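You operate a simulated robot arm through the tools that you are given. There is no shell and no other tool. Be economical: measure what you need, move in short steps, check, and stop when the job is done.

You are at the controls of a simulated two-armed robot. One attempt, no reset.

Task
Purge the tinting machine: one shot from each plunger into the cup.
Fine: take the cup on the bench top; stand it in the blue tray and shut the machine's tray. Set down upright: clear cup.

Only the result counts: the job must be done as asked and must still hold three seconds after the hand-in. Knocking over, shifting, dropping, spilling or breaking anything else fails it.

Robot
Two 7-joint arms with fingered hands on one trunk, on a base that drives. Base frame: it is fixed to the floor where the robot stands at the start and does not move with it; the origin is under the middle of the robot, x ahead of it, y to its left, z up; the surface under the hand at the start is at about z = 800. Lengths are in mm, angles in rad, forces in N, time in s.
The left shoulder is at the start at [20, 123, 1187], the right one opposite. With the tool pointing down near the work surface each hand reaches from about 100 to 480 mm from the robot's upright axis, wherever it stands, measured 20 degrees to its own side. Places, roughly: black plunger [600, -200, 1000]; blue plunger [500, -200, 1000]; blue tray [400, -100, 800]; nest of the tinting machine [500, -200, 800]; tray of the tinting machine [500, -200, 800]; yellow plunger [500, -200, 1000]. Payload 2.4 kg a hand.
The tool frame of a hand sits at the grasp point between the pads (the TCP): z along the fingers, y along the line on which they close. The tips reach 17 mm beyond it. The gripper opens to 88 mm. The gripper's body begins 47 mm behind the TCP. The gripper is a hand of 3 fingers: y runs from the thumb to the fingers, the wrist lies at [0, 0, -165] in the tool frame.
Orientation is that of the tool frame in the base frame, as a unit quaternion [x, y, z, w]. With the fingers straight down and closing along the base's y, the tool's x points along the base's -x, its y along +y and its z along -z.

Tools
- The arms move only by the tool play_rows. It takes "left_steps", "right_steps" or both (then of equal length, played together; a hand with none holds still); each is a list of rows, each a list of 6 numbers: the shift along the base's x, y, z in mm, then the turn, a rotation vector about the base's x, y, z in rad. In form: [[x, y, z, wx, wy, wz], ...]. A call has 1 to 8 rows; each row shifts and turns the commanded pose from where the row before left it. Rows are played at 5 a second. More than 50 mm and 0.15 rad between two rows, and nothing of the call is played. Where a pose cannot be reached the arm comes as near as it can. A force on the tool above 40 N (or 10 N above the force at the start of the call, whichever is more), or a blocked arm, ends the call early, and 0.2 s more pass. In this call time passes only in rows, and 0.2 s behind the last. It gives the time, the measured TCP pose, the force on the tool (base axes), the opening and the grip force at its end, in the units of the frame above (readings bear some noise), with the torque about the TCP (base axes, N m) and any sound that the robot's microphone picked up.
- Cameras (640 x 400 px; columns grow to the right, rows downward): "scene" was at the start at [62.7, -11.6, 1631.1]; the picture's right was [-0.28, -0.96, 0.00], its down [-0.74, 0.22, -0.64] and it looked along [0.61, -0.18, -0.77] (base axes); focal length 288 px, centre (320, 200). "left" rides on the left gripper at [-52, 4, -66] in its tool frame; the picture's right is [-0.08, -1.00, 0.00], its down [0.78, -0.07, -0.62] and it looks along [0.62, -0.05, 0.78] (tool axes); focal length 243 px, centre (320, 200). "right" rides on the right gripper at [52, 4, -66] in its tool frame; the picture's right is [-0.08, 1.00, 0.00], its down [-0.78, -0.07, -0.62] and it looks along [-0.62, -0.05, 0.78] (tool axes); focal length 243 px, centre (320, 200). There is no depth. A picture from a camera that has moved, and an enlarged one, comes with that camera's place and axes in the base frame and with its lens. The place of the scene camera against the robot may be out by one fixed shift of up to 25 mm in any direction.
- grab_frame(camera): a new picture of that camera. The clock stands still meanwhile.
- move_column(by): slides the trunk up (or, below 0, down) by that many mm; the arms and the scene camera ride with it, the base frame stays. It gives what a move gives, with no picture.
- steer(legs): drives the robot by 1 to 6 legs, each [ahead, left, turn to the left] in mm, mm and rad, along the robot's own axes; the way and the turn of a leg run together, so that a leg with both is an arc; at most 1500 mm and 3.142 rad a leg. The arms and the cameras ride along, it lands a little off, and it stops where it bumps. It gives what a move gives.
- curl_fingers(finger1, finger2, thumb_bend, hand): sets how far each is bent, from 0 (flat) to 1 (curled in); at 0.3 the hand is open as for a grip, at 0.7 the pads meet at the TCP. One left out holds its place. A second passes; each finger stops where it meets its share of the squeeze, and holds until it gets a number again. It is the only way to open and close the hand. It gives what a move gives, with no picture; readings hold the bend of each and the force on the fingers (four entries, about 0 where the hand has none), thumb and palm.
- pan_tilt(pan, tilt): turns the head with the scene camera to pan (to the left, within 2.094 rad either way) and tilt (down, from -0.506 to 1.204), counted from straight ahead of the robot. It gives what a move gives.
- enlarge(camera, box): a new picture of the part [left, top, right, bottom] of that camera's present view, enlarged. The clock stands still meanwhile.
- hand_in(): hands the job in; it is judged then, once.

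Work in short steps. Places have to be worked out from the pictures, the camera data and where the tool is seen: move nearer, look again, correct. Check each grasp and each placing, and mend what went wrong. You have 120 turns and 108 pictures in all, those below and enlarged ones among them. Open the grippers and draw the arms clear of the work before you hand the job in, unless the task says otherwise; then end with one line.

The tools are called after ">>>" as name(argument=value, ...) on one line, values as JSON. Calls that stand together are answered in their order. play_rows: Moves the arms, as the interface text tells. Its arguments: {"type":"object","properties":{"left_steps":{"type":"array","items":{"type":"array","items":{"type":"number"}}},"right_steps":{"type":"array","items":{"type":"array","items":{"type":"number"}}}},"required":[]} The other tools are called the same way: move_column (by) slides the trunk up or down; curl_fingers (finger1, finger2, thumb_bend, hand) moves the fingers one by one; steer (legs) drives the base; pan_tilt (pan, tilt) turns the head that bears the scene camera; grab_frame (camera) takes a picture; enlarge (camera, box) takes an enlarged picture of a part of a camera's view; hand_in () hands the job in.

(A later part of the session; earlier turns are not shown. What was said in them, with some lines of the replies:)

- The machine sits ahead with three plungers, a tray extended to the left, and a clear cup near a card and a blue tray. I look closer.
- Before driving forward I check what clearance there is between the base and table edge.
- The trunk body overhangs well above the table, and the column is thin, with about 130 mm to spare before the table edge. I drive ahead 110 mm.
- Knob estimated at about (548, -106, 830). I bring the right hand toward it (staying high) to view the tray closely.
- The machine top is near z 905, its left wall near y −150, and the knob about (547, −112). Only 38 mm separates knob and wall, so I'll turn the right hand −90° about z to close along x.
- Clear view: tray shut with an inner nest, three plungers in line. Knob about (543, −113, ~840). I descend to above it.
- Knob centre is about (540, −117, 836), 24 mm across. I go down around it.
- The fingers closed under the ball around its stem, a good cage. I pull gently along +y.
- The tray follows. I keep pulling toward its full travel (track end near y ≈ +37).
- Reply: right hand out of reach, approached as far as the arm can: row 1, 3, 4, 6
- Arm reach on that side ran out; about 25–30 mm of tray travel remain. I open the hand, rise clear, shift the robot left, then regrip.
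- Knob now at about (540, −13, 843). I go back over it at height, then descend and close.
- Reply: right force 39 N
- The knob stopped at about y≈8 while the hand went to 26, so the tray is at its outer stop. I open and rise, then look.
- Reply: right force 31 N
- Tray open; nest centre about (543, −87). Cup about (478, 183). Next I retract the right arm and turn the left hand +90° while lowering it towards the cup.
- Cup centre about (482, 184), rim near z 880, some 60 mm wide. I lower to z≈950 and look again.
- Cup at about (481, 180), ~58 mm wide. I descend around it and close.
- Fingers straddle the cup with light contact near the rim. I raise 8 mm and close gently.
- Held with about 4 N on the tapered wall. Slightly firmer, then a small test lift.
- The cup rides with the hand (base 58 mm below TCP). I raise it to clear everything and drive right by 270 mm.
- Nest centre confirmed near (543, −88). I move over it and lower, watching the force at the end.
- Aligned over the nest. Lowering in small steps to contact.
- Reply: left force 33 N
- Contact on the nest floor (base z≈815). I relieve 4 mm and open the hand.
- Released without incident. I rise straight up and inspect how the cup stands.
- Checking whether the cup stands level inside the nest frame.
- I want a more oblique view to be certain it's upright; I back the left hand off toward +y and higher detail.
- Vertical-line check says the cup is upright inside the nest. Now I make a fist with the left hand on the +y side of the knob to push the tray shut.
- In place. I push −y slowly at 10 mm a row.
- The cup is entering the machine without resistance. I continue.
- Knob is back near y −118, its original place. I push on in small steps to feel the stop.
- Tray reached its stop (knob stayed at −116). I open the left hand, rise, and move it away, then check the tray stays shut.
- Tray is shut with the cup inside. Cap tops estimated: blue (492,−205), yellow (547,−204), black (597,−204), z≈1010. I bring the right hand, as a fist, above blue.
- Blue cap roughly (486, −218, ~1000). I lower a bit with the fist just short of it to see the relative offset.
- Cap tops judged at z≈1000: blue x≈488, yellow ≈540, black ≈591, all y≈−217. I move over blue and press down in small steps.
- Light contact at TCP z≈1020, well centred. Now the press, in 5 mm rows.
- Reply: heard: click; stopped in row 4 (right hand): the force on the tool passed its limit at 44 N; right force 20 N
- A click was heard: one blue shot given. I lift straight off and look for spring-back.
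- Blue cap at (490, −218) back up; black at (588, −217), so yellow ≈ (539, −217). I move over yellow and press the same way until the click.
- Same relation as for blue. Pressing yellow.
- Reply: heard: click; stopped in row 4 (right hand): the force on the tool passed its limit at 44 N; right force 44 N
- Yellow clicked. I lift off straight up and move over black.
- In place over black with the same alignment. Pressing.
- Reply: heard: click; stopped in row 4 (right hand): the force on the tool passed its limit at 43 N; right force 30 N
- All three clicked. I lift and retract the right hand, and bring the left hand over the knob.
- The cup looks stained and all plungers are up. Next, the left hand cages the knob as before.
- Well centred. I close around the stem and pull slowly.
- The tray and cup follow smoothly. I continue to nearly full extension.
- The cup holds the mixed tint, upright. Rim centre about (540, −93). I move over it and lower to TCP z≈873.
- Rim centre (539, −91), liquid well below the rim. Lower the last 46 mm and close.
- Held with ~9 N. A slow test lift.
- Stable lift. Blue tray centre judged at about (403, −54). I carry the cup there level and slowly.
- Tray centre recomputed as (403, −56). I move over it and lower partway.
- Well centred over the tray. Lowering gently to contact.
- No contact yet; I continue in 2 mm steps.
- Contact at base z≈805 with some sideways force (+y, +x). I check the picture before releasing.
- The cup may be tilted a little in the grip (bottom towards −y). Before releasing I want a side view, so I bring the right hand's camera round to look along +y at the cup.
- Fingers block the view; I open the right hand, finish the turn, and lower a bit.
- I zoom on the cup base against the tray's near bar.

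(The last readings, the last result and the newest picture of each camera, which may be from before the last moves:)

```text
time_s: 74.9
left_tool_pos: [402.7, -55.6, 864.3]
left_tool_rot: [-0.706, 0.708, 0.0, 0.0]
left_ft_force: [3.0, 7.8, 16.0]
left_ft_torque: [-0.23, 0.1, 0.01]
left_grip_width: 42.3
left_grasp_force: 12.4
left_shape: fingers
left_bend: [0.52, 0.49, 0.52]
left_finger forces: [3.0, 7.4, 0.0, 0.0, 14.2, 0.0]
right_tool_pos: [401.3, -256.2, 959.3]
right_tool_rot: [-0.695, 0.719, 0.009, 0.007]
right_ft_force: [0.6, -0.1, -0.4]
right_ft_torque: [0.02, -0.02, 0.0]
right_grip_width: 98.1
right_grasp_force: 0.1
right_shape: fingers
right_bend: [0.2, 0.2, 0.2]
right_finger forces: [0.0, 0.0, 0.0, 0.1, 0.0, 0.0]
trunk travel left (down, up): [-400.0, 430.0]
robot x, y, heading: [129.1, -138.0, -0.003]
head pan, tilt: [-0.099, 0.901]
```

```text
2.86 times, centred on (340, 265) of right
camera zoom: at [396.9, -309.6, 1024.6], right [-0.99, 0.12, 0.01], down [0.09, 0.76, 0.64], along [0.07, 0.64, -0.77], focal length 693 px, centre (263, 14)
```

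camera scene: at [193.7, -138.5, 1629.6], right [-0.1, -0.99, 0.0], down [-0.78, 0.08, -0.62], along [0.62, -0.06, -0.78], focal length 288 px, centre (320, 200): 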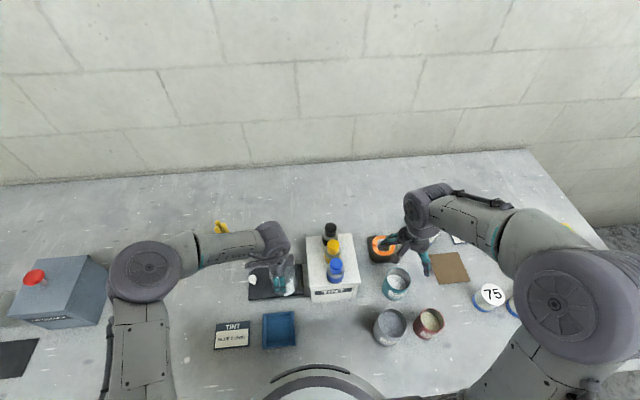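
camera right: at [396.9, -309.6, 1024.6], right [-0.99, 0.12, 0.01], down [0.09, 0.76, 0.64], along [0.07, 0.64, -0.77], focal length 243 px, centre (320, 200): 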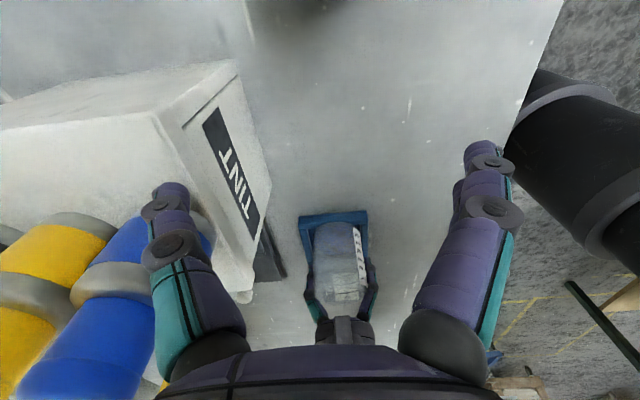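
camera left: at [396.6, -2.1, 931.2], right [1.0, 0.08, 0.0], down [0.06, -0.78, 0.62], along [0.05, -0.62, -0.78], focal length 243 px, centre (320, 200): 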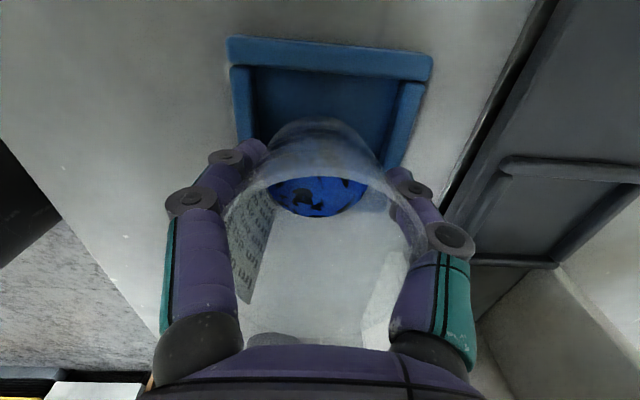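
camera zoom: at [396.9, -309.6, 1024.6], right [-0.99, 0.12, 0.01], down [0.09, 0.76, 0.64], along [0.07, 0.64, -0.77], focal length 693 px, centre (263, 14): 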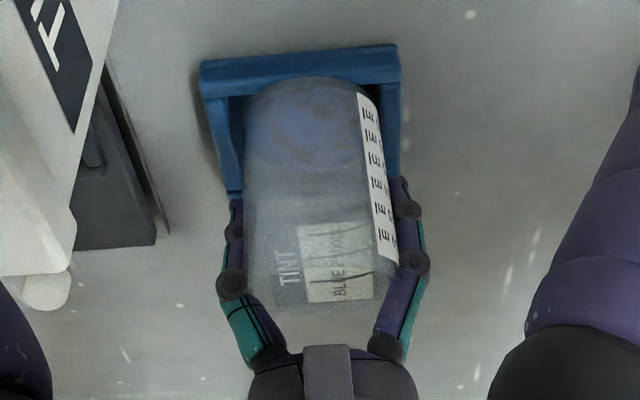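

The base's −y edge rests on the tray's bar: the cup is tilted ≈0.15 rad in the grip (bottom toward −y). I raise it, roll the hand +0.15 about x to level it, and shift +y 6 mm.

>>> play_rows(left_steps=[[0, 0, 5, 0, 0, 0], [0, 0, 7, 0, 0, 0], [0, 0, 8, 0, 0, 0], [0, 2, 0, 0.05, 0, 0], [0, 2, 0, 0.05, 0, 0], [0, 2, 0, 0.05, 0, 0]])

>>> enlarge(camera="right", box=[280, 195, 400, 335])

>>> enlarge(camera="left", box=[210, 0, 450, 180])

>>> enlarge(camera="scene", box=[240, 270, 340, 350])

```text
time_s: 76.3
left_tool_pos: [401.6, -49.8, 883.8]
left_tool_rot: [-0.705, 0.706, 0.053, 0.053]
left_ft_force: [0.5, -1.2, -0.8]
left_ft_torque: [0.0, 0.0, -0.02]
left_grip_width: 41.7
left_grasp_force: 8.4
left_shape: fingers
left_bend: [0.52, 0.48, 0.52]
left_finger forces: [1.8, 6.2, 0.0, 0.0, 7.8, 0.0]
right_tool_pos: [401.5, -256.7, 958.8]
right_tool_rot: [-0.694, 0.72, 0.011, 0.008]
right_ft_force: [0.4, -0.3, 0.5]
right_ft_torque: [0.01, 0.02, 0.03]
right_grip_width: 98.1
right_grasp_force: 0.1
right_shape: fingers
right_bend: [0.2, 0.2, 0.2]
right_finger forces: [0.1, 0.0, 0.0, 0.0, 0.0, 0.0]
trunk travel left (down, up): [-400.0, 430.0]
robot x, y, heading: [129.8, -139.4, -0.001]
head pan, tilt: [-0.099, 0.901]
```

```text
2.86 times, centred on (340, 265) of right
camera zoom: at [397.1, -310.5, 1024.6], right [-0.99, 0.12, 0.01], down [0.1, 0.76, 0.64], along [0.07, 0.64, -0.77], focal length 693 px, centre (263, 14)
```

zoom: 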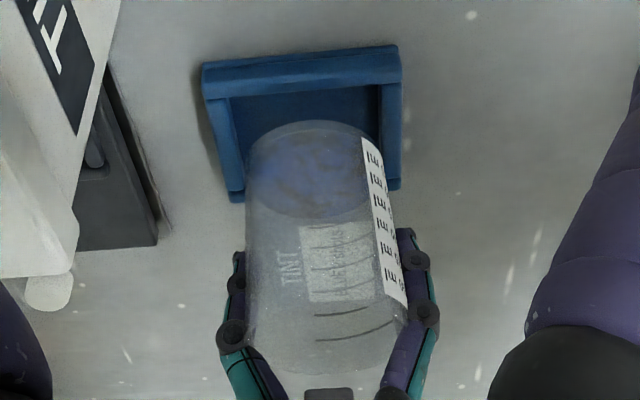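

```text
2.22 times, centred on (330, 90) of left
camera zoom: at [396.7, -7.7, 958.1], right [1.0, 0.08, 0.01], down [0.07, -0.87, 0.5], along [0.05, -0.49, -0.87], focal length 539 px, centre (298, 444)
```

zoom: 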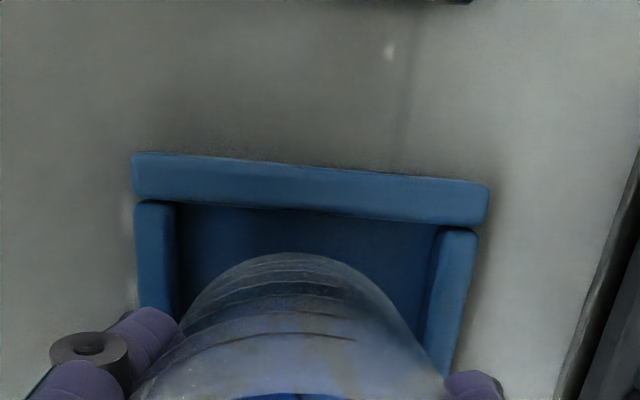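

```text
5.00 times, centred on (290, 310) of scene
camera zoom: at [193.7, -137.4, 1629.6], right [-0.1, -0.99, 0.0], down [-0.78, 0.08, -0.62], along [0.62, -0.06, -0.78], focal length 1437 px, centre (470, -350)
```

zoom: 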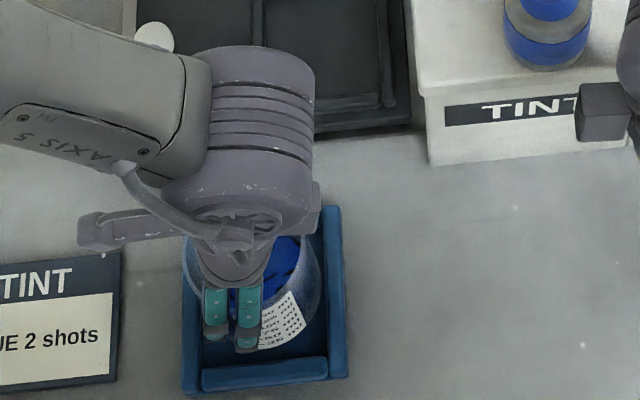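

Base now spans about y −31…−83, centred in the tray and nearly level. I lower again gently.

>>> play_rows(left_steps=[[0, 0, -6, 0, 0, 0], [0, 0, -4, 0, 0, 0], [0, 0, -2, 0, 0, 0], [0, 0, -2, 0, 0, 0]])

>>> enlarge(camera="right", box=[280, 195, 400, 335])

```text
time_s: 77.3
left_tool_pos: [402.6, -49.8, 870.7]
left_tool_rot: [-0.704, 0.706, 0.053, 0.054]
left_ft_force: [-0.3, 0.2, -0.1]
left_ft_torque: [0.06, 0.02, 0.01]
left_grip_width: 42.0
left_grasp_force: 8.3
left_shape: fingers
left_bend: [0.52, 0.48, 0.52]
left_finger forces: [1.9, 6.2, 0.1, 0.0, 7.8, 0.1]
right_tool_pos: [401.9, -256.8, 958.8]
right_tool_rot: [-0.694, 0.72, 0.011, 0.009]
right_ft_force: [0.9, 0.4, -0.5]
right_ft_torque: [-0.01, 0.03, 0.0]
right_grip_width: 98.0
right_grasp_force: 0.0
right_shape: fingers
right_bend: [0.2, 0.2, 0.2]
right_finger forces: [0.0, 0.0, 0.1, 0.1, 0.0, 0.0]
trunk travel left (down, up): [-400.0, 430.0]
robot x, y, heading: [126.2, -138.2, -0.002]
head pan, tilt: [-0.099, 0.901]
```

```text
2.86 times, centred on (340, 265) of right
camera zoom: at [397.1, -310.4, 1024.6], right [-0.99, 0.12, 0.01], down [0.1, 0.76, 0.64], along [0.07, 0.64, -0.77], focal length 693 px, centre (263, 14)
```

zoom: 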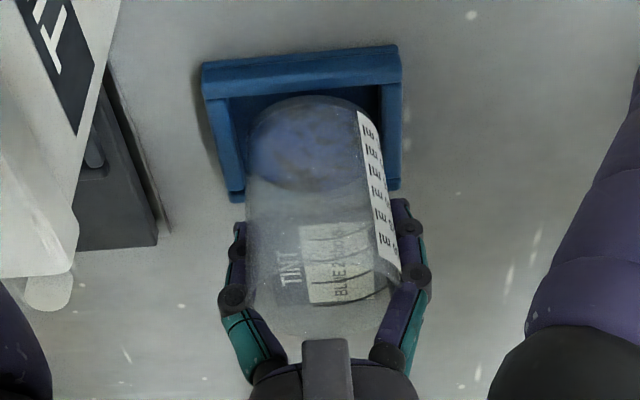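

Still free; a few more millimetres.

>>> play_rows(left_steps=[[0, 0, -2, 0, 0, 0], [0, 0, -2, 0, 0, 0], [0, 0, -1.5, 0, 0, 0]])

>>> enlarge(camera="right", box=[280, 195, 400, 335])

```text
time_s: 78.1
left_tool_pos: [403.6, -49.9, 864.1]
left_tool_rot: [-0.705, 0.706, 0.054, 0.053]
left_ft_force: [-0.5, -0.6, -0.8]
left_ft_torque: [-0.02, -0.02, -0.05]
left_grip_width: 42.0
left_grasp_force: 7.5
left_shape: fingers
left_bend: [0.52, 0.48, 0.52]
left_finger forces: [1.7, 6.1, 0.0, 0.0, 7.8, 0.0]
right_tool_pos: [402.4, -255.8, 960.1]
right_tool_rot: [-0.694, 0.72, 0.011, 0.009]
right_ft_force: [0.2, -1.0, 0.1]
right_ft_torque: [-0.04, -0.04, -0.01]
right_grip_width: 98.4
right_grasp_force: 0.0
right_shape: fingers
right_bend: [0.2, 0.2, 0.2]
right_finger forces: [0.0, 0.1, 0.0, 0.0, 0.1, 0.0]
trunk travel left (down, up): [-400.0, 430.0]
robot x, y, heading: [128.6, -138.2, 0.001]
head pan, tilt: [-0.099, 0.901]
```

```text
2.86 times, centred on (340, 265) of right
camera zoom: at [397.1, -310.4, 1024.6], right [-0.99, 0.12, 0.01], down [0.1, 0.76, 0.64], along [0.07, 0.64, -0.77], focal length 693 px, centre (263, 14)
```

zoom: 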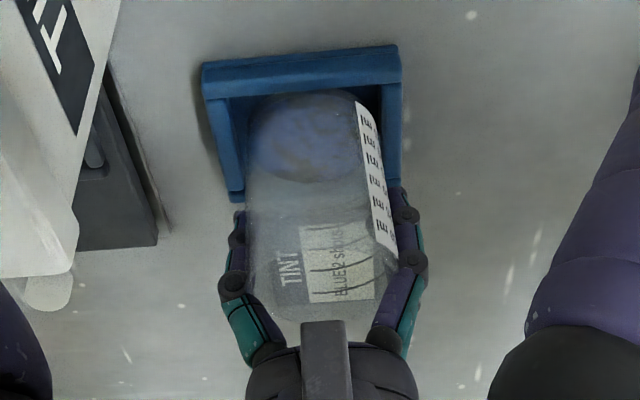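

No contact yet and the base edge is inside the bar. Lower further in 1.5 mm steps.

>>> play_rows(left_steps=[[0, 1, -1.5, 0, 0, 0], [0, 0, -1.5, 0, 0, 0], [0, 0, -1.5, 0, 0, 0]])

>>> enlarge(camera="right", box=[280, 195, 400, 335])

```text
time_s: 78.9
left_tool_pos: [401.7, -49.0, 860.5]
left_tool_rot: [-0.704, 0.706, 0.053, 0.053]
left_ft_force: [0.2, 0.3, 0.2]
left_ft_torque: [0.05, -0.01, -0.01]
left_grip_width: 41.7
left_grasp_force: 7.9
left_shape: fingers
left_bend: [0.52, 0.48, 0.52]
left_finger forces: [1.8, 6.2, 0.1, 0.0, 7.9, 0.0]
right_tool_pos: [402.5, -256.0, 960.3]
right_tool_rot: [-0.694, 0.72, 0.01, 0.008]
right_ft_force: [-0.3, 0.0, -0.3]
right_ft_torque: [0.0, -0.01, -0.02]
right_grip_width: 98.0
right_grasp_force: 0.0
right_shape: fingers
right_bend: [0.2, 0.2, 0.2]
right_finger forces: [0.0, 0.0, 0.0, 0.1, 0.0, 0.1]
trunk travel left (down, up): [-400.0, 430.0]
robot x, y, heading: [129.5, -137.6, 0.003]
head pan, tilt: [-0.099, 0.901]
```

```text
2.86 times, centred on (340, 265) of right
camera zoom: at [397.1, -310.4, 1024.7], right [-0.99, 0.12, 0.01], down [0.1, 0.76, 0.64], along [0.07, 0.64, -0.77], focal length 693 px, centre (263, 14)
```

zoom: 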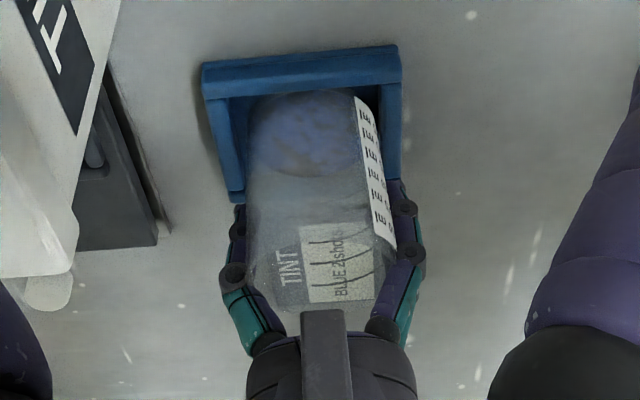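

Base edge has now gone below the bar. Continue down to feel the floor.

>>> play_rows(left_steps=[[0, 0, -1.5, 0, 0, 0], [0, 0, -1.5, 0, 0, 0], [0, 0, -1.5, 0, 0, 0]])

```text
time_s: 79.7
left_tool_pos: [402.3, -49.1, 857.6]
left_tool_rot: [-0.704, 0.706, 0.052, 0.054]
left_ft_force: [2.8, -0.8, 32.4]
left_ft_torque: [-0.19, 0.17, 0.03]
left_grip_width: 42.9
left_grasp_force: 17.1
left_shape: fingers
left_bend: [0.52, 0.5, 0.52]
left_finger forces: [3.9, 11.8, 0.1, 0.1, 18.2, 0.1]
right_tool_pos: [401.5, -255.6, 959.8]
right_tool_rot: [-0.694, 0.72, 0.011, 0.008]
right_ft_force: [-0.8, 0.1, 0.1]
right_ft_torque: [0.01, 0.02, -0.01]
right_grip_width: 98.0
right_grasp_force: 0.0
right_shape: fingers
right_bend: [0.2, 0.2, 0.2]
right_finger forces: [0.1, 0.0, 0.0, 0.0, 0.0, 0.0]
trunk travel left (down, up): [-400.0, 430.0]
robot x, y, heading: [130.1, -139.2, -0.005]
head pan, tilt: [-0.099, 0.901]
```

Firm, nearly pure vertical contact: the base is on the floor. Relieve 1.5 mm, and open the hand.

>>> play_rows(left_steps=[[0, 0, 1.5, 0, 0, 0]])

>>> curl_fingers(hand="left", finger1=0.3, finger2=0.3, thumb_bend=0.3)

>>> enlarge(camera="right", box=[280, 195, 400, 335])

>>> grab_frame(camera="left")

```text
time_s: 80.1
left_tool_pos: [402.4, -49.5, 857.5]
left_tool_rot: [-0.705, 0.706, 0.053, 0.054]
left_ft_force: [2.9, -3.0, 19.9]
left_ft_torque: [-0.06, 0.05, 0.03]
left_grip_width: 43.0
left_grasp_force: 12.4
left_shape: fingers
left_bend: [0.52, 0.5, 0.52]
left_finger forces: [2.3, 8.8, 0.0, 0.0, 14.9, 0.0]
right_tool_pos: [402.2, -256.6, 960.0]
right_tool_rot: [-0.694, 0.72, 0.01, 0.008]
right_ft_force: [1.0, -0.3, -0.4]
right_ft_torque: [-0.01, 0.01, -0.02]
right_grip_width: 98.0
right_grasp_force: 0.0
right_shape: fingers
right_bend: [0.2, 0.2, 0.2]
right_finger forces: [0.0, 0.0, 0.0, 0.0, 0.0, 0.0]
trunk travel left (down, up): [-400.0, 430.0]
robot x, y, heading: [132.6, -143.1, -0.001]
head pan, tilt: [-0.099, 0.901]
```

```text
time_s: 81.1
left_tool_pos: [402.2, -48.3, 858.5]
left_tool_rot: [-0.704, 0.706, 0.053, 0.053]
left_ft_force: [0.4, 0.3, 1.2]
left_ft_torque: [-0.01, 0.0, 0.04]
left_grip_width: 84.4
left_grasp_force: 0.2
left_shape: fingers
left_bend: [0.3, 0.3, 0.3]
left_finger forces: [0.0, 0.0, 0.0, 0.0, 0.1, 0.0]
right_tool_pos: [402.9, -255.9, 959.5]
right_tool_rot: [-0.694, 0.72, 0.01, 0.009]
right_ft_force: [0.1, 0.6, -0.4]
right_ft_torque: [-0.01, -0.02, -0.02]
right_grip_width: 98.0
right_grasp_force: 0.1
right_shape: fingers
right_bend: [0.2, 0.2, 0.2]
right_finger forces: [0.0, 0.0, 0.0, 0.0, 0.0, 0.1]
trunk travel left (down, up): [-400.0, 430.0]
robot x, y, heading: [129.1, -140.2, -0.004]
head pan, tilt: [-0.099, 0.901]
```

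```text
2.86 times, centred on (340, 265) of right
camera zoom: at [397.0, -310.4, 1024.6], right [-0.99, 0.12, 0.01], down [0.1, 0.76, 0.64], along [0.07, 0.64, -0.77], focal length 693 px, centre (263, 14)
```

zoom: 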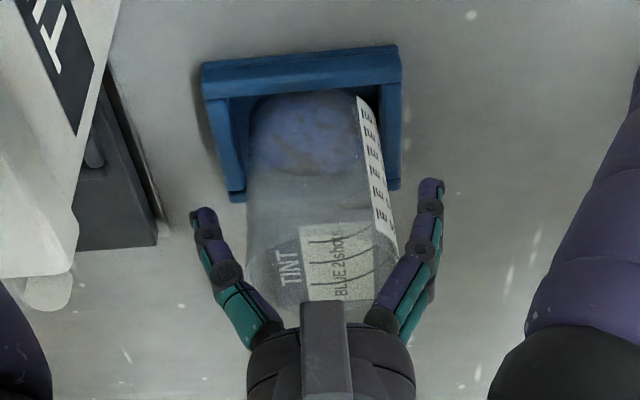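

```text
21 pictures are left
camera left: at [396.9, -6.6, 930.9], right [1.0, 0.08, 0.01], down [0.06, -0.87, 0.5], along [0.05, -0.49, -0.87], focal length 243 px, centre (320, 200)
```

left: 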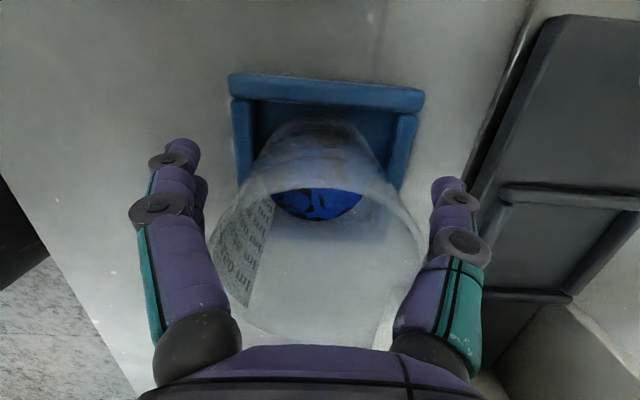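

The cup stands free. I withdraw the hand along its own axis.

>>> play_rows(left_steps=[[0, -2, 15, 0, 0, 0], [0, -4, 25, 0, 0, 0], [0, -4, 35, 0, 0, 0], [0, 0, 40, -0.05, 0, 0], [0, 10, 20, -0.05, 0, 0], [10, 20, 0, -0.05, 0, 0]])

>>> enlarge(camera="scene", box=[220, 240, 360, 350])

>>> grab_frame(camera="left")

```text
time_s: 82.5
left_tool_pos: [411.3, -28.7, 992.4]
left_tool_rot: [-0.707, 0.707, -0.001, 0.0]
left_ft_force: [0.0, -0.5, -0.1]
left_ft_torque: [-0.03, -0.01, 0.0]
left_grip_width: 84.5
left_grasp_force: 0.0
left_shape: fingers
left_bend: [0.3, 0.3, 0.3]
left_finger forces: [0.0, 0.0, 0.0, 0.1, 0.2, 0.1]
right_tool_pos: [402.8, -256.5, 959.4]
right_tool_rot: [-0.694, 0.72, 0.01, 0.008]
right_ft_force: [0.4, 0.3, 0.6]
right_ft_torque: [0.04, -0.03, -0.03]
right_grip_width: 98.0
right_grasp_force: 0.1
right_shape: fingers
right_bend: [0.2, 0.2, 0.2]
right_finger forces: [0.0, 0.0, 0.0, 0.0, 0.1, 0.0]
trunk travel left (down, up): [-400.0, 430.0]
robot x, y, heading: [127.5, -140.0, 0.001]
head pan, tilt: [-0.099, 0.901]
```

```text
3.64 times, centred on (290, 295) of scene
camera zoom: at [193.6, -136.6, 1629.6], right [-0.1, -0.99, 0.0], down [-0.78, 0.08, -0.62], along [0.62, -0.06, -0.78], focal length 1045 px, centre (429, -146)
```

zoom: 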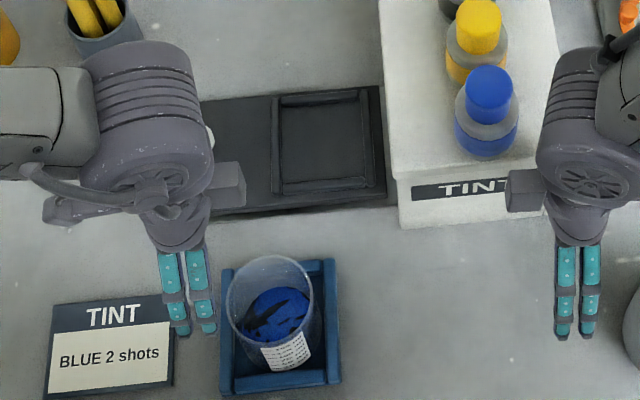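

```text
19 pictures are left
camera left: at [406.2, 24.7, 1058.6], right [1.0, 0.08, 0.0], down [0.06, -0.78, 0.62], along [0.05, -0.62, -0.78], focal length 243 px, centre (320, 200)
```

left: 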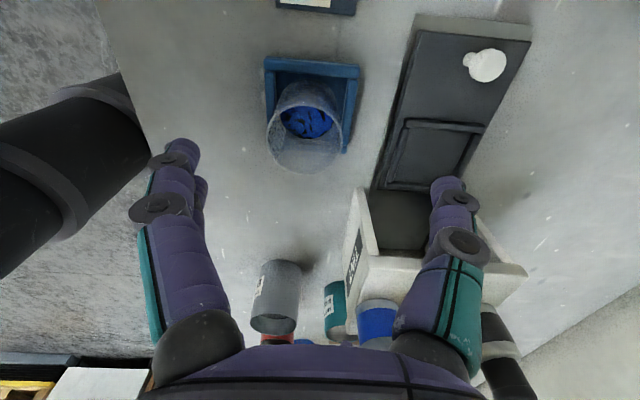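

Upright check passes and the cup sits inside the blue tray. Now the left fist goes to the +y side of the knob to shut the machine tray.

>>> curl_fingers(hand="left", finger1=0.7, finger2=0.7, thumb_bend=0.7)

>>> play_rows(left_steps=[[32, 18, 0, 0, 0, 0], [33, 18, 0, 0, 0, 0], [33, 18, -10, 0, 0, 0], [32, 17, -20, 0, 0, 0], [0, 0, -40, 0, 0, 0], [0, 0, -40, 0, 0, 0], [0, 0, -40, 0, 0, 0]])

>>> grab_frame(camera="left")

```text
time_s: 83.5
left_tool_pos: [411.3, -27.4, 991.5]
left_tool_rot: [-0.706, 0.708, 0.0, 0.001]
left_ft_force: [0.8, 0.5, 0.7]
left_ft_torque: [-0.02, 0.02, -0.02]
left_grip_width: 0.0
left_grasp_force: 0.0
left_shape: fingers
left_bend: [0.7, 0.7, 0.7]
left_finger forces: [0.1, 0.0, 0.0, 0.0, 0.0, 0.0]
right_tool_pos: [401.9, -254.9, 959.1]
right_tool_rot: [-0.694, 0.72, 0.01, 0.009]
right_ft_force: [-0.1, -0.3, 0.0]
right_ft_torque: [0.05, -0.03, 0.06]
right_grip_width: 97.8
right_grasp_force: 0.1
right_shape: fingers
right_bend: [0.2, 0.2, 0.2]
right_finger forces: [0.0, 0.1, 0.1, 0.0, 0.0, 0.1]
trunk travel left (down, up): [-400.0, 430.0]
robot x, y, heading: [132.4, -139.9, -0.007]
head pan, tilt: [-0.099, 0.901]
```

```text
time_s: 85.1
left_tool_pos: [542.6, 43.1, 843.5]
left_tool_rot: [-0.706, 0.708, 0.001, 0.001]
left_ft_force: [0.3, -0.5, -0.1]
left_ft_torque: [0.01, -0.01, -0.01]
left_grip_width: 0.0
left_grasp_force: 0.1
left_shape: fingers
left_bend: [0.7, 0.7, 0.7]
left_finger forces: [0.1, 0.0, 0.1, 0.0, 0.0, 0.1]
right_tool_pos: [402.0, -256.4, 959.3]
right_tool_rot: [-0.693, 0.72, 0.012, 0.008]
right_ft_force: [-0.5, -0.8, 0.2]
right_ft_torque: [-0.01, 0.0, -0.02]
right_grip_width: 98.2
right_grasp_force: 0.0
right_shape: fingers
right_bend: [0.2, 0.2, 0.2]
right_finger forces: [0.0, 0.0, 0.0, 0.0, 0.1, 0.1]
trunk travel left (down, up): [-400.0, 430.0]
robot x, y, heading: [125.7, -136.8, -0.004]
head pan, tilt: [-0.099, 0.901]
```

```text
18 pictures are left
camera left: at [536.2, 95.3, 908.6], right [1.0, 0.08, 0.0], down [0.06, -0.78, 0.62], along [0.05, -0.62, -0.78], focal length 243 px, centre (320, 200)
```

left: 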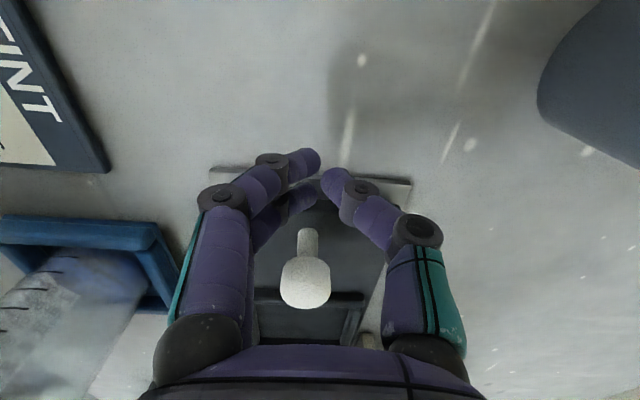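

Good alignment. I push the tray in.

>>> play_rows(left_steps=[[0, -10, 0, 0, 0, 0], [0, -10, 0, 0, 0, 0], [0, -12, 0, 0, 0, 0], [0, -12, 0, 0, 0, 0], [0, -12, 0, 0, 0, 0], [0, -12, 0, 0, 0, 0], [0, -12, 0, 0, 0, 0], [0, -12, 0, 0, 0, 0]])

>>> play_rows(left_steps=[[0, -12, 0, 0, 0, 0], [0, -12, 0, 0, 0, 0], [0, -12, 0, 0, 0, 0], [0, -8, 0, 0, 0, 0], [0, -4, 0, 0, 0, 0], [0, -4, 0, 0, 0, 0]])

>>> grab_frame(camera="left")

```text
time_s: 86.9
left_tool_pos: [543.0, -49.7, 841.8]
left_tool_rot: [-0.707, 0.708, 0.001, 0.0]
left_ft_force: [-1.0, 0.9, 0.2]
left_ft_torque: [0.03, -0.01, -0.03]
left_grip_width: 0.1
left_grasp_force: 0.3
left_shape: fingers
left_bend: [0.7, 0.69, 0.7]
left_finger forces: [0.1, 0.6, 0.0, 0.0, 0.0, 0.1]
right_tool_pos: [401.6, -256.4, 959.3]
right_tool_rot: [-0.694, 0.719, 0.01, 0.008]
right_ft_force: [-0.7, -0.3, -0.7]
right_ft_torque: [-0.01, 0.0, 0.03]
right_grip_width: 97.8
right_grasp_force: 0.0
right_shape: fingers
right_bend: [0.2, 0.2, 0.2]
right_finger forces: [0.1, 0.0, 0.0, 0.0, 0.0, 0.0]
trunk travel left (down, up): [-400.0, 430.0]
robot x, y, heading: [129.7, -137.8, -0.002]
head pan, tilt: [-0.099, 0.901]
```

```text
time_s: 88.3
left_tool_pos: [542.9, -99.3, 842.1]
left_tool_rot: [-0.707, 0.708, 0.002, 0.002]
left_ft_force: [-1.8, 17.5, 2.0]
left_ft_torque: [0.25, 0.02, -0.14]
left_grip_width: 0.0
left_grasp_force: 7.4
left_shape: fingers
left_bend: [0.7, 0.69, 0.7]
left_finger forces: [0.0, 15.6, 0.1, 0.0, 0.0, 0.0]
right_tool_pos: [402.3, -253.1, 958.5]
right_tool_rot: [-0.694, 0.719, 0.01, 0.008]
right_ft_force: [-0.2, -0.2, 0.4]
right_ft_torque: [0.03, 0.0, -0.01]
right_grip_width: 98.1
right_grasp_force: 0.0
right_shape: fingers
right_bend: [0.2, 0.2, 0.2]
right_finger forces: [0.0, 0.1, 0.0, 0.0, 0.0, 0.1]
trunk travel left (down, up): [-400.0, 430.0]
robot x, y, heading: [127.6, -139.8, -0.004]
head pan, tilt: [-0.099, 0.901]
```

```text
17 pictures are left
camera left: at [536.8, -45.8, 908.9], right [1.0, 0.08, 0.0], down [0.07, -0.78, 0.62], along [0.05, -0.62, -0.79], focal length 243 px, centre (320, 200)
```

left: 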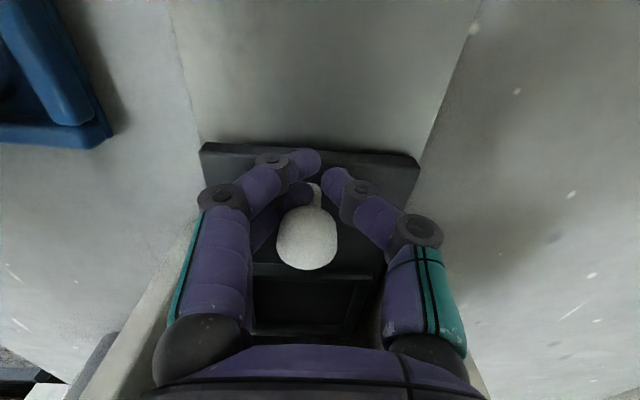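

The stop is felt (17 N), tray shut. I open the hand, rise straight up and move both arms clear.

>>> curl_fingers(hand="left", finger1=0.3, finger2=0.3, thumb_bend=0.3)

>>> play_rows(left_steps=[[0, 0, 30, 0, 0, 0], [0, 0, 40, 0, 0, 0], [0, 10, 40, 0, 0, 0], [-10, 30, 40, 0, 0, 0], [-15, 40, 20, 0, 0, 0], [-15, 40, 20, 0, 0, 0], [-15, 40, 20, 0, 0, 0]], right_steps=[[0, 0, 30, 0, 0, 0], [0, -5, 40, 0, 0, 0], [0, -10, 40, 0, 0, 0], [-5, -15, 20, 0, 0, -0.1], [-5, -15, 10, 0, 0, -0.1], [-5, -15, 0, 0, 0, -0.1], [-5, -15, 0, 0, 0, -0.1]])

>>> grab_frame(camera="left")

>>> grab_frame(camera="scene")

>>> enlarge(camera="scene", box=[210, 200, 370, 350])

```text
time_s: 89.3
left_tool_pos: [542.3, -102.3, 843.0]
left_tool_rot: [-0.706, 0.708, 0.001, 0.001]
left_ft_force: [-0.4, -0.1, -0.4]
left_ft_torque: [-0.03, 0.01, 0.02]
left_grip_width: 83.9
left_grasp_force: 0.1
left_shape: fingers
left_bend: [0.3, 0.3, 0.3]
left_finger forces: [0.0, 0.0, 0.1, 0.0, 0.0, 0.0]
right_tool_pos: [401.4, -256.7, 960.3]
right_tool_rot: [-0.694, 0.72, 0.01, 0.008]
right_ft_force: [0.0, 0.6, -0.2]
right_ft_torque: [0.02, -0.02, 0.0]
right_grip_width: 98.0
right_grasp_force: 0.1
right_shape: fingers
right_bend: [0.2, 0.2, 0.2]
right_finger forces: [0.1, 0.0, 0.0, 0.0, 0.0, 0.0]
trunk travel left (down, up): [-400.0, 430.0]
robot x, y, heading: [126.7, -141.7, 0.004]
head pan, tilt: [-0.099, 0.901]
```

```text
refused: row 4 steps farther than a row can; nothing moved
```

```text
16 pictures are left
camera left: at [536.7, -49.3, 908.9], right [1.0, 0.08, 0.0], down [0.06, -0.78, 0.62], along [0.05, -0.62, -0.78], focal length 243 px, centre (320, 200)
```

left: 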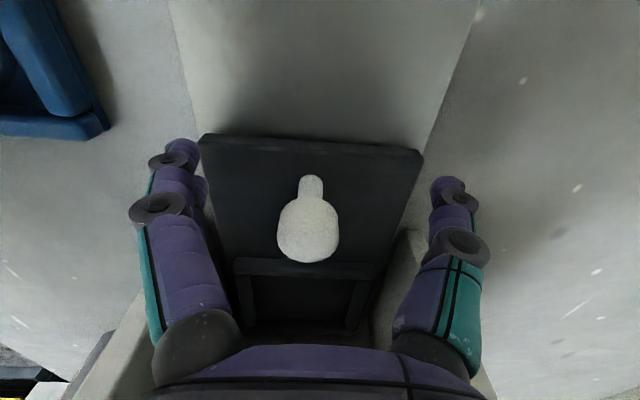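

```text
15 pictures are left
camera scene: at [193.7, -137.4, 1629.6], right [-0.1, -0.99, 0.0], down [-0.78, 0.08, -0.62], along [0.62, -0.06, -0.78], focal length 288 px, centre (320, 200)
```

scene: 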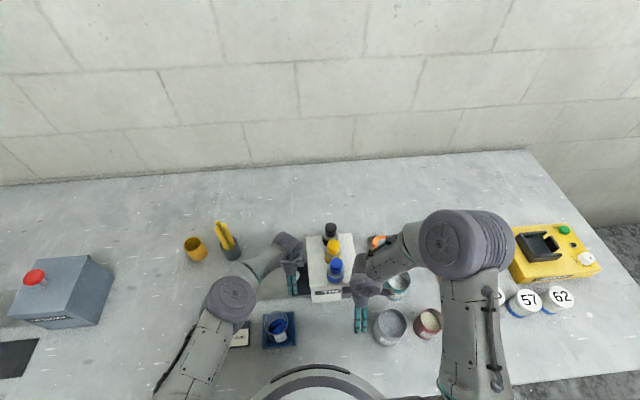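

```text
2.67 times, centred on (290, 275) of scene
camera zoom: at [193.7, -137.4, 1629.6], right [-0.1, -0.99, 0.0], down [-0.78, 0.08, -0.62], along [0.62, -0.06, -0.78], focal length 767 px, centre (400, 0)
```

zoom: 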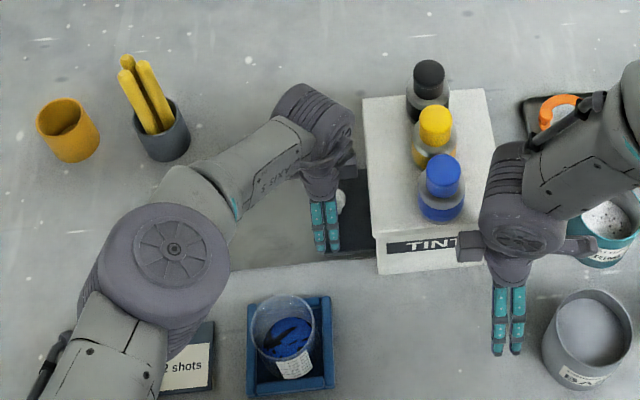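

That move was refused for a too-long row; all is in order. I repeat with shorter rows.

>>> play_rows(left_steps=[[0, 0, 30, 0, 0, 0], [0, 0, 40, 0, 0, 0], [0, 10, 40, 0, 0, 0], [-5, 25, 35, 0, 0, 0], [-10, 30, 30, 0, 0, 0], [-10, 30, 30, 0, 0, 0], [-10, 30, 30, 0, 0, 0]], right_steps=[[0, 0, 30, 0, 0, 0], [0, -5, 40, 0, 0, 0], [0, -10, 40, 0, 0, 0], [-5, -15, 20, 0, 0, -0.1], [-5, -15, 10, 0, 0, -0.1], [-5, -15, 0, 0, 0, -0.1], [-5, -15, 0, 0, 0, -0.1]])

>>> curl_fingers(hand="right", finger1=0.3, finger2=0.3, thumb_bend=0.3)

>>> enlarge(camera="scene", box=[160, 190, 440, 360])

>>> grab_frame(camera="left")

```text
time_s: 90.9
left_tool_pos: [507.4, 24.3, 1077.6]
left_tool_rot: [-0.706, 0.708, -0.001, 0.0]
left_ft_force: [-0.7, -0.3, -0.4]
left_ft_torque: [0.01, 0.02, 0.04]
left_grip_width: 84.2
left_grasp_force: 0.0
left_shape: fingers
left_bend: [0.3, 0.3, 0.3]
left_finger forces: [0.1, 0.0, 0.1, 0.0, 0.2, 0.1]
right_tool_pos: [381.9, -332.0, 1099.5]
right_tool_rot: [-0.537, 0.844, 0.009, 0.009]
right_ft_force: [-0.3, 0.7, 0.1]
right_ft_torque: [0.0, 0.01, -0.03]
right_grip_width: 98.4
right_grasp_force: 0.1
right_shape: fingers
right_bend: [0.2, 0.2, 0.2]
right_finger forces: [0.1, 0.0, 0.1, 0.0, 0.0, 0.0]
trunk travel left (down, up): [-400.0, 430.0]
robot x, y, heading: [127.4, -141.6, -0.006]
head pan, tilt: [-0.099, 0.901]
```

```text
time_s: 91.9
left_tool_pos: [507.1, 22.7, 1077.9]
left_tool_rot: [-0.706, 0.708, 0.0, 0.001]
left_ft_force: [0.1, -0.1, 0.3]
left_ft_torque: [0.0, 0.01, -0.01]
left_grip_width: 84.3
left_grasp_force: 0.1
left_shape: fingers
left_bend: [0.3, 0.3, 0.3]
left_finger forces: [0.1, 0.1, 0.1, 0.0, 0.0, 0.0]
right_tool_pos: [381.9, -331.2, 1100.0]
right_tool_rot: [-0.537, 0.844, 0.009, 0.01]
right_ft_force: [0.1, 0.9, 1.0]
right_ft_torque: [0.0, 0.01, 0.0]
right_grip_width: 85.3
right_grasp_force: 0.0
right_shape: fingers
right_bend: [0.3, 0.3, 0.3]
right_finger forces: [0.0, 0.0, 0.0, 0.0, 0.0, 0.1]
trunk travel left (down, up): [-400.0, 430.0]
robot x, y, heading: [129.2, -138.6, -0.004]
head pan, tilt: [-0.099, 0.901]
```

```text
2.29 times, centred on (300, 275) of scene
camera zoom: at [193.6, -137.3, 1629.6], right [-0.1, -0.99, 0.0], down [-0.78, 0.08, -0.62], along [0.62, -0.06, -0.78], focal length 657 px, centre (366, 29)
```

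zoom: 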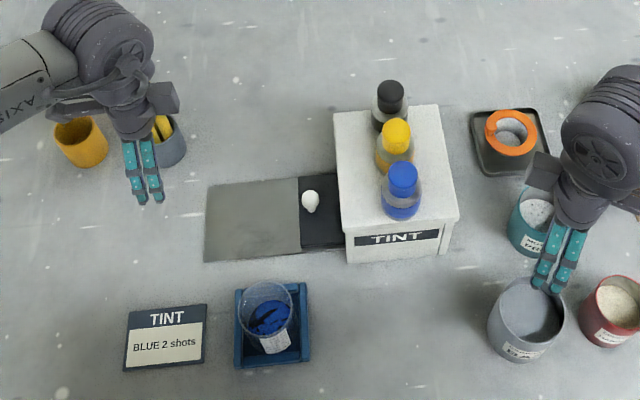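

```text
12 pictures are left
camera left: at [501.5, 75.9, 1144.0], right [1.0, 0.08, 0.0], down [0.06, -0.78, 0.62], along [0.05, -0.62, -0.78], focal length 243 px, centre (320, 200)
```

left: 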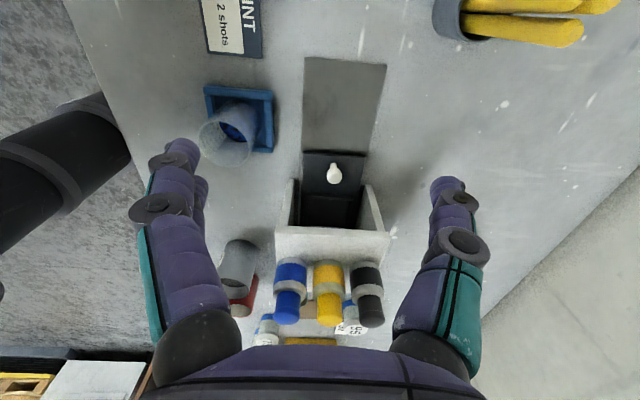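

Tray shut, plungers all up, and arms clear. One last close look at the cup before handing in.

>>> enlarge(camera="scene", box=[250, 300, 310, 355])

>>> enlarge(camera="left", box=[180, 70, 290, 180])

```text
7.27 times, centred on (280, 328) of scene
camera zoom: at [193.6, -137.3, 1629.6], right [-0.1, -0.99, 0.0], down [-0.78, 0.08, -0.62], along [0.62, -0.06, -0.78], focal length 2091 px, centre (611, -727)
```

zoom: 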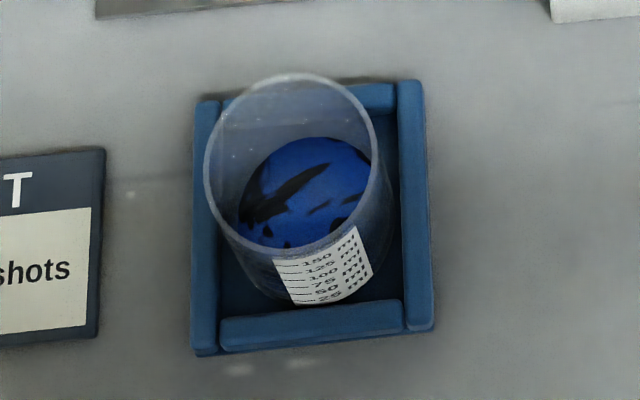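

```text
3.64 times, centred on (235, 125) of left
camera zoom: at [501.5, 75.9, 1144.0], right [1.0, 0.08, 0.0], down [0.06, -0.78, 0.62], along [0.05, -0.62, -0.78], focal length 882 px, centre (629, 473)
```

zoom: 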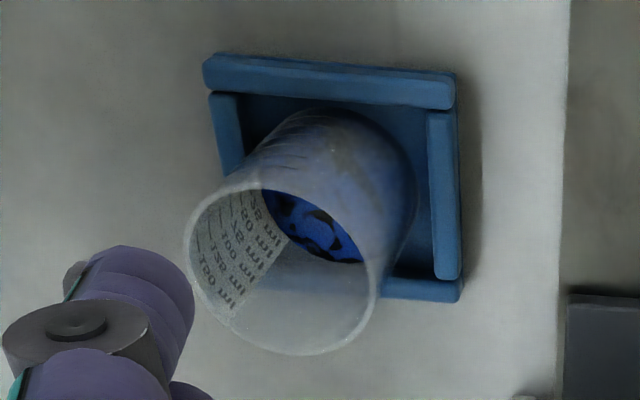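

The cup stands flat and upright within the blue tray, with all three tints in it; the machine's tray is shut.

>>> hand_in()

```text
The job is handed in.
```

The purge is done and handed in: I pressed the blue, yellow and black plungers once each (a click was heard from each), the cup stands upright in the blue tray, and the machine's tray is shut.
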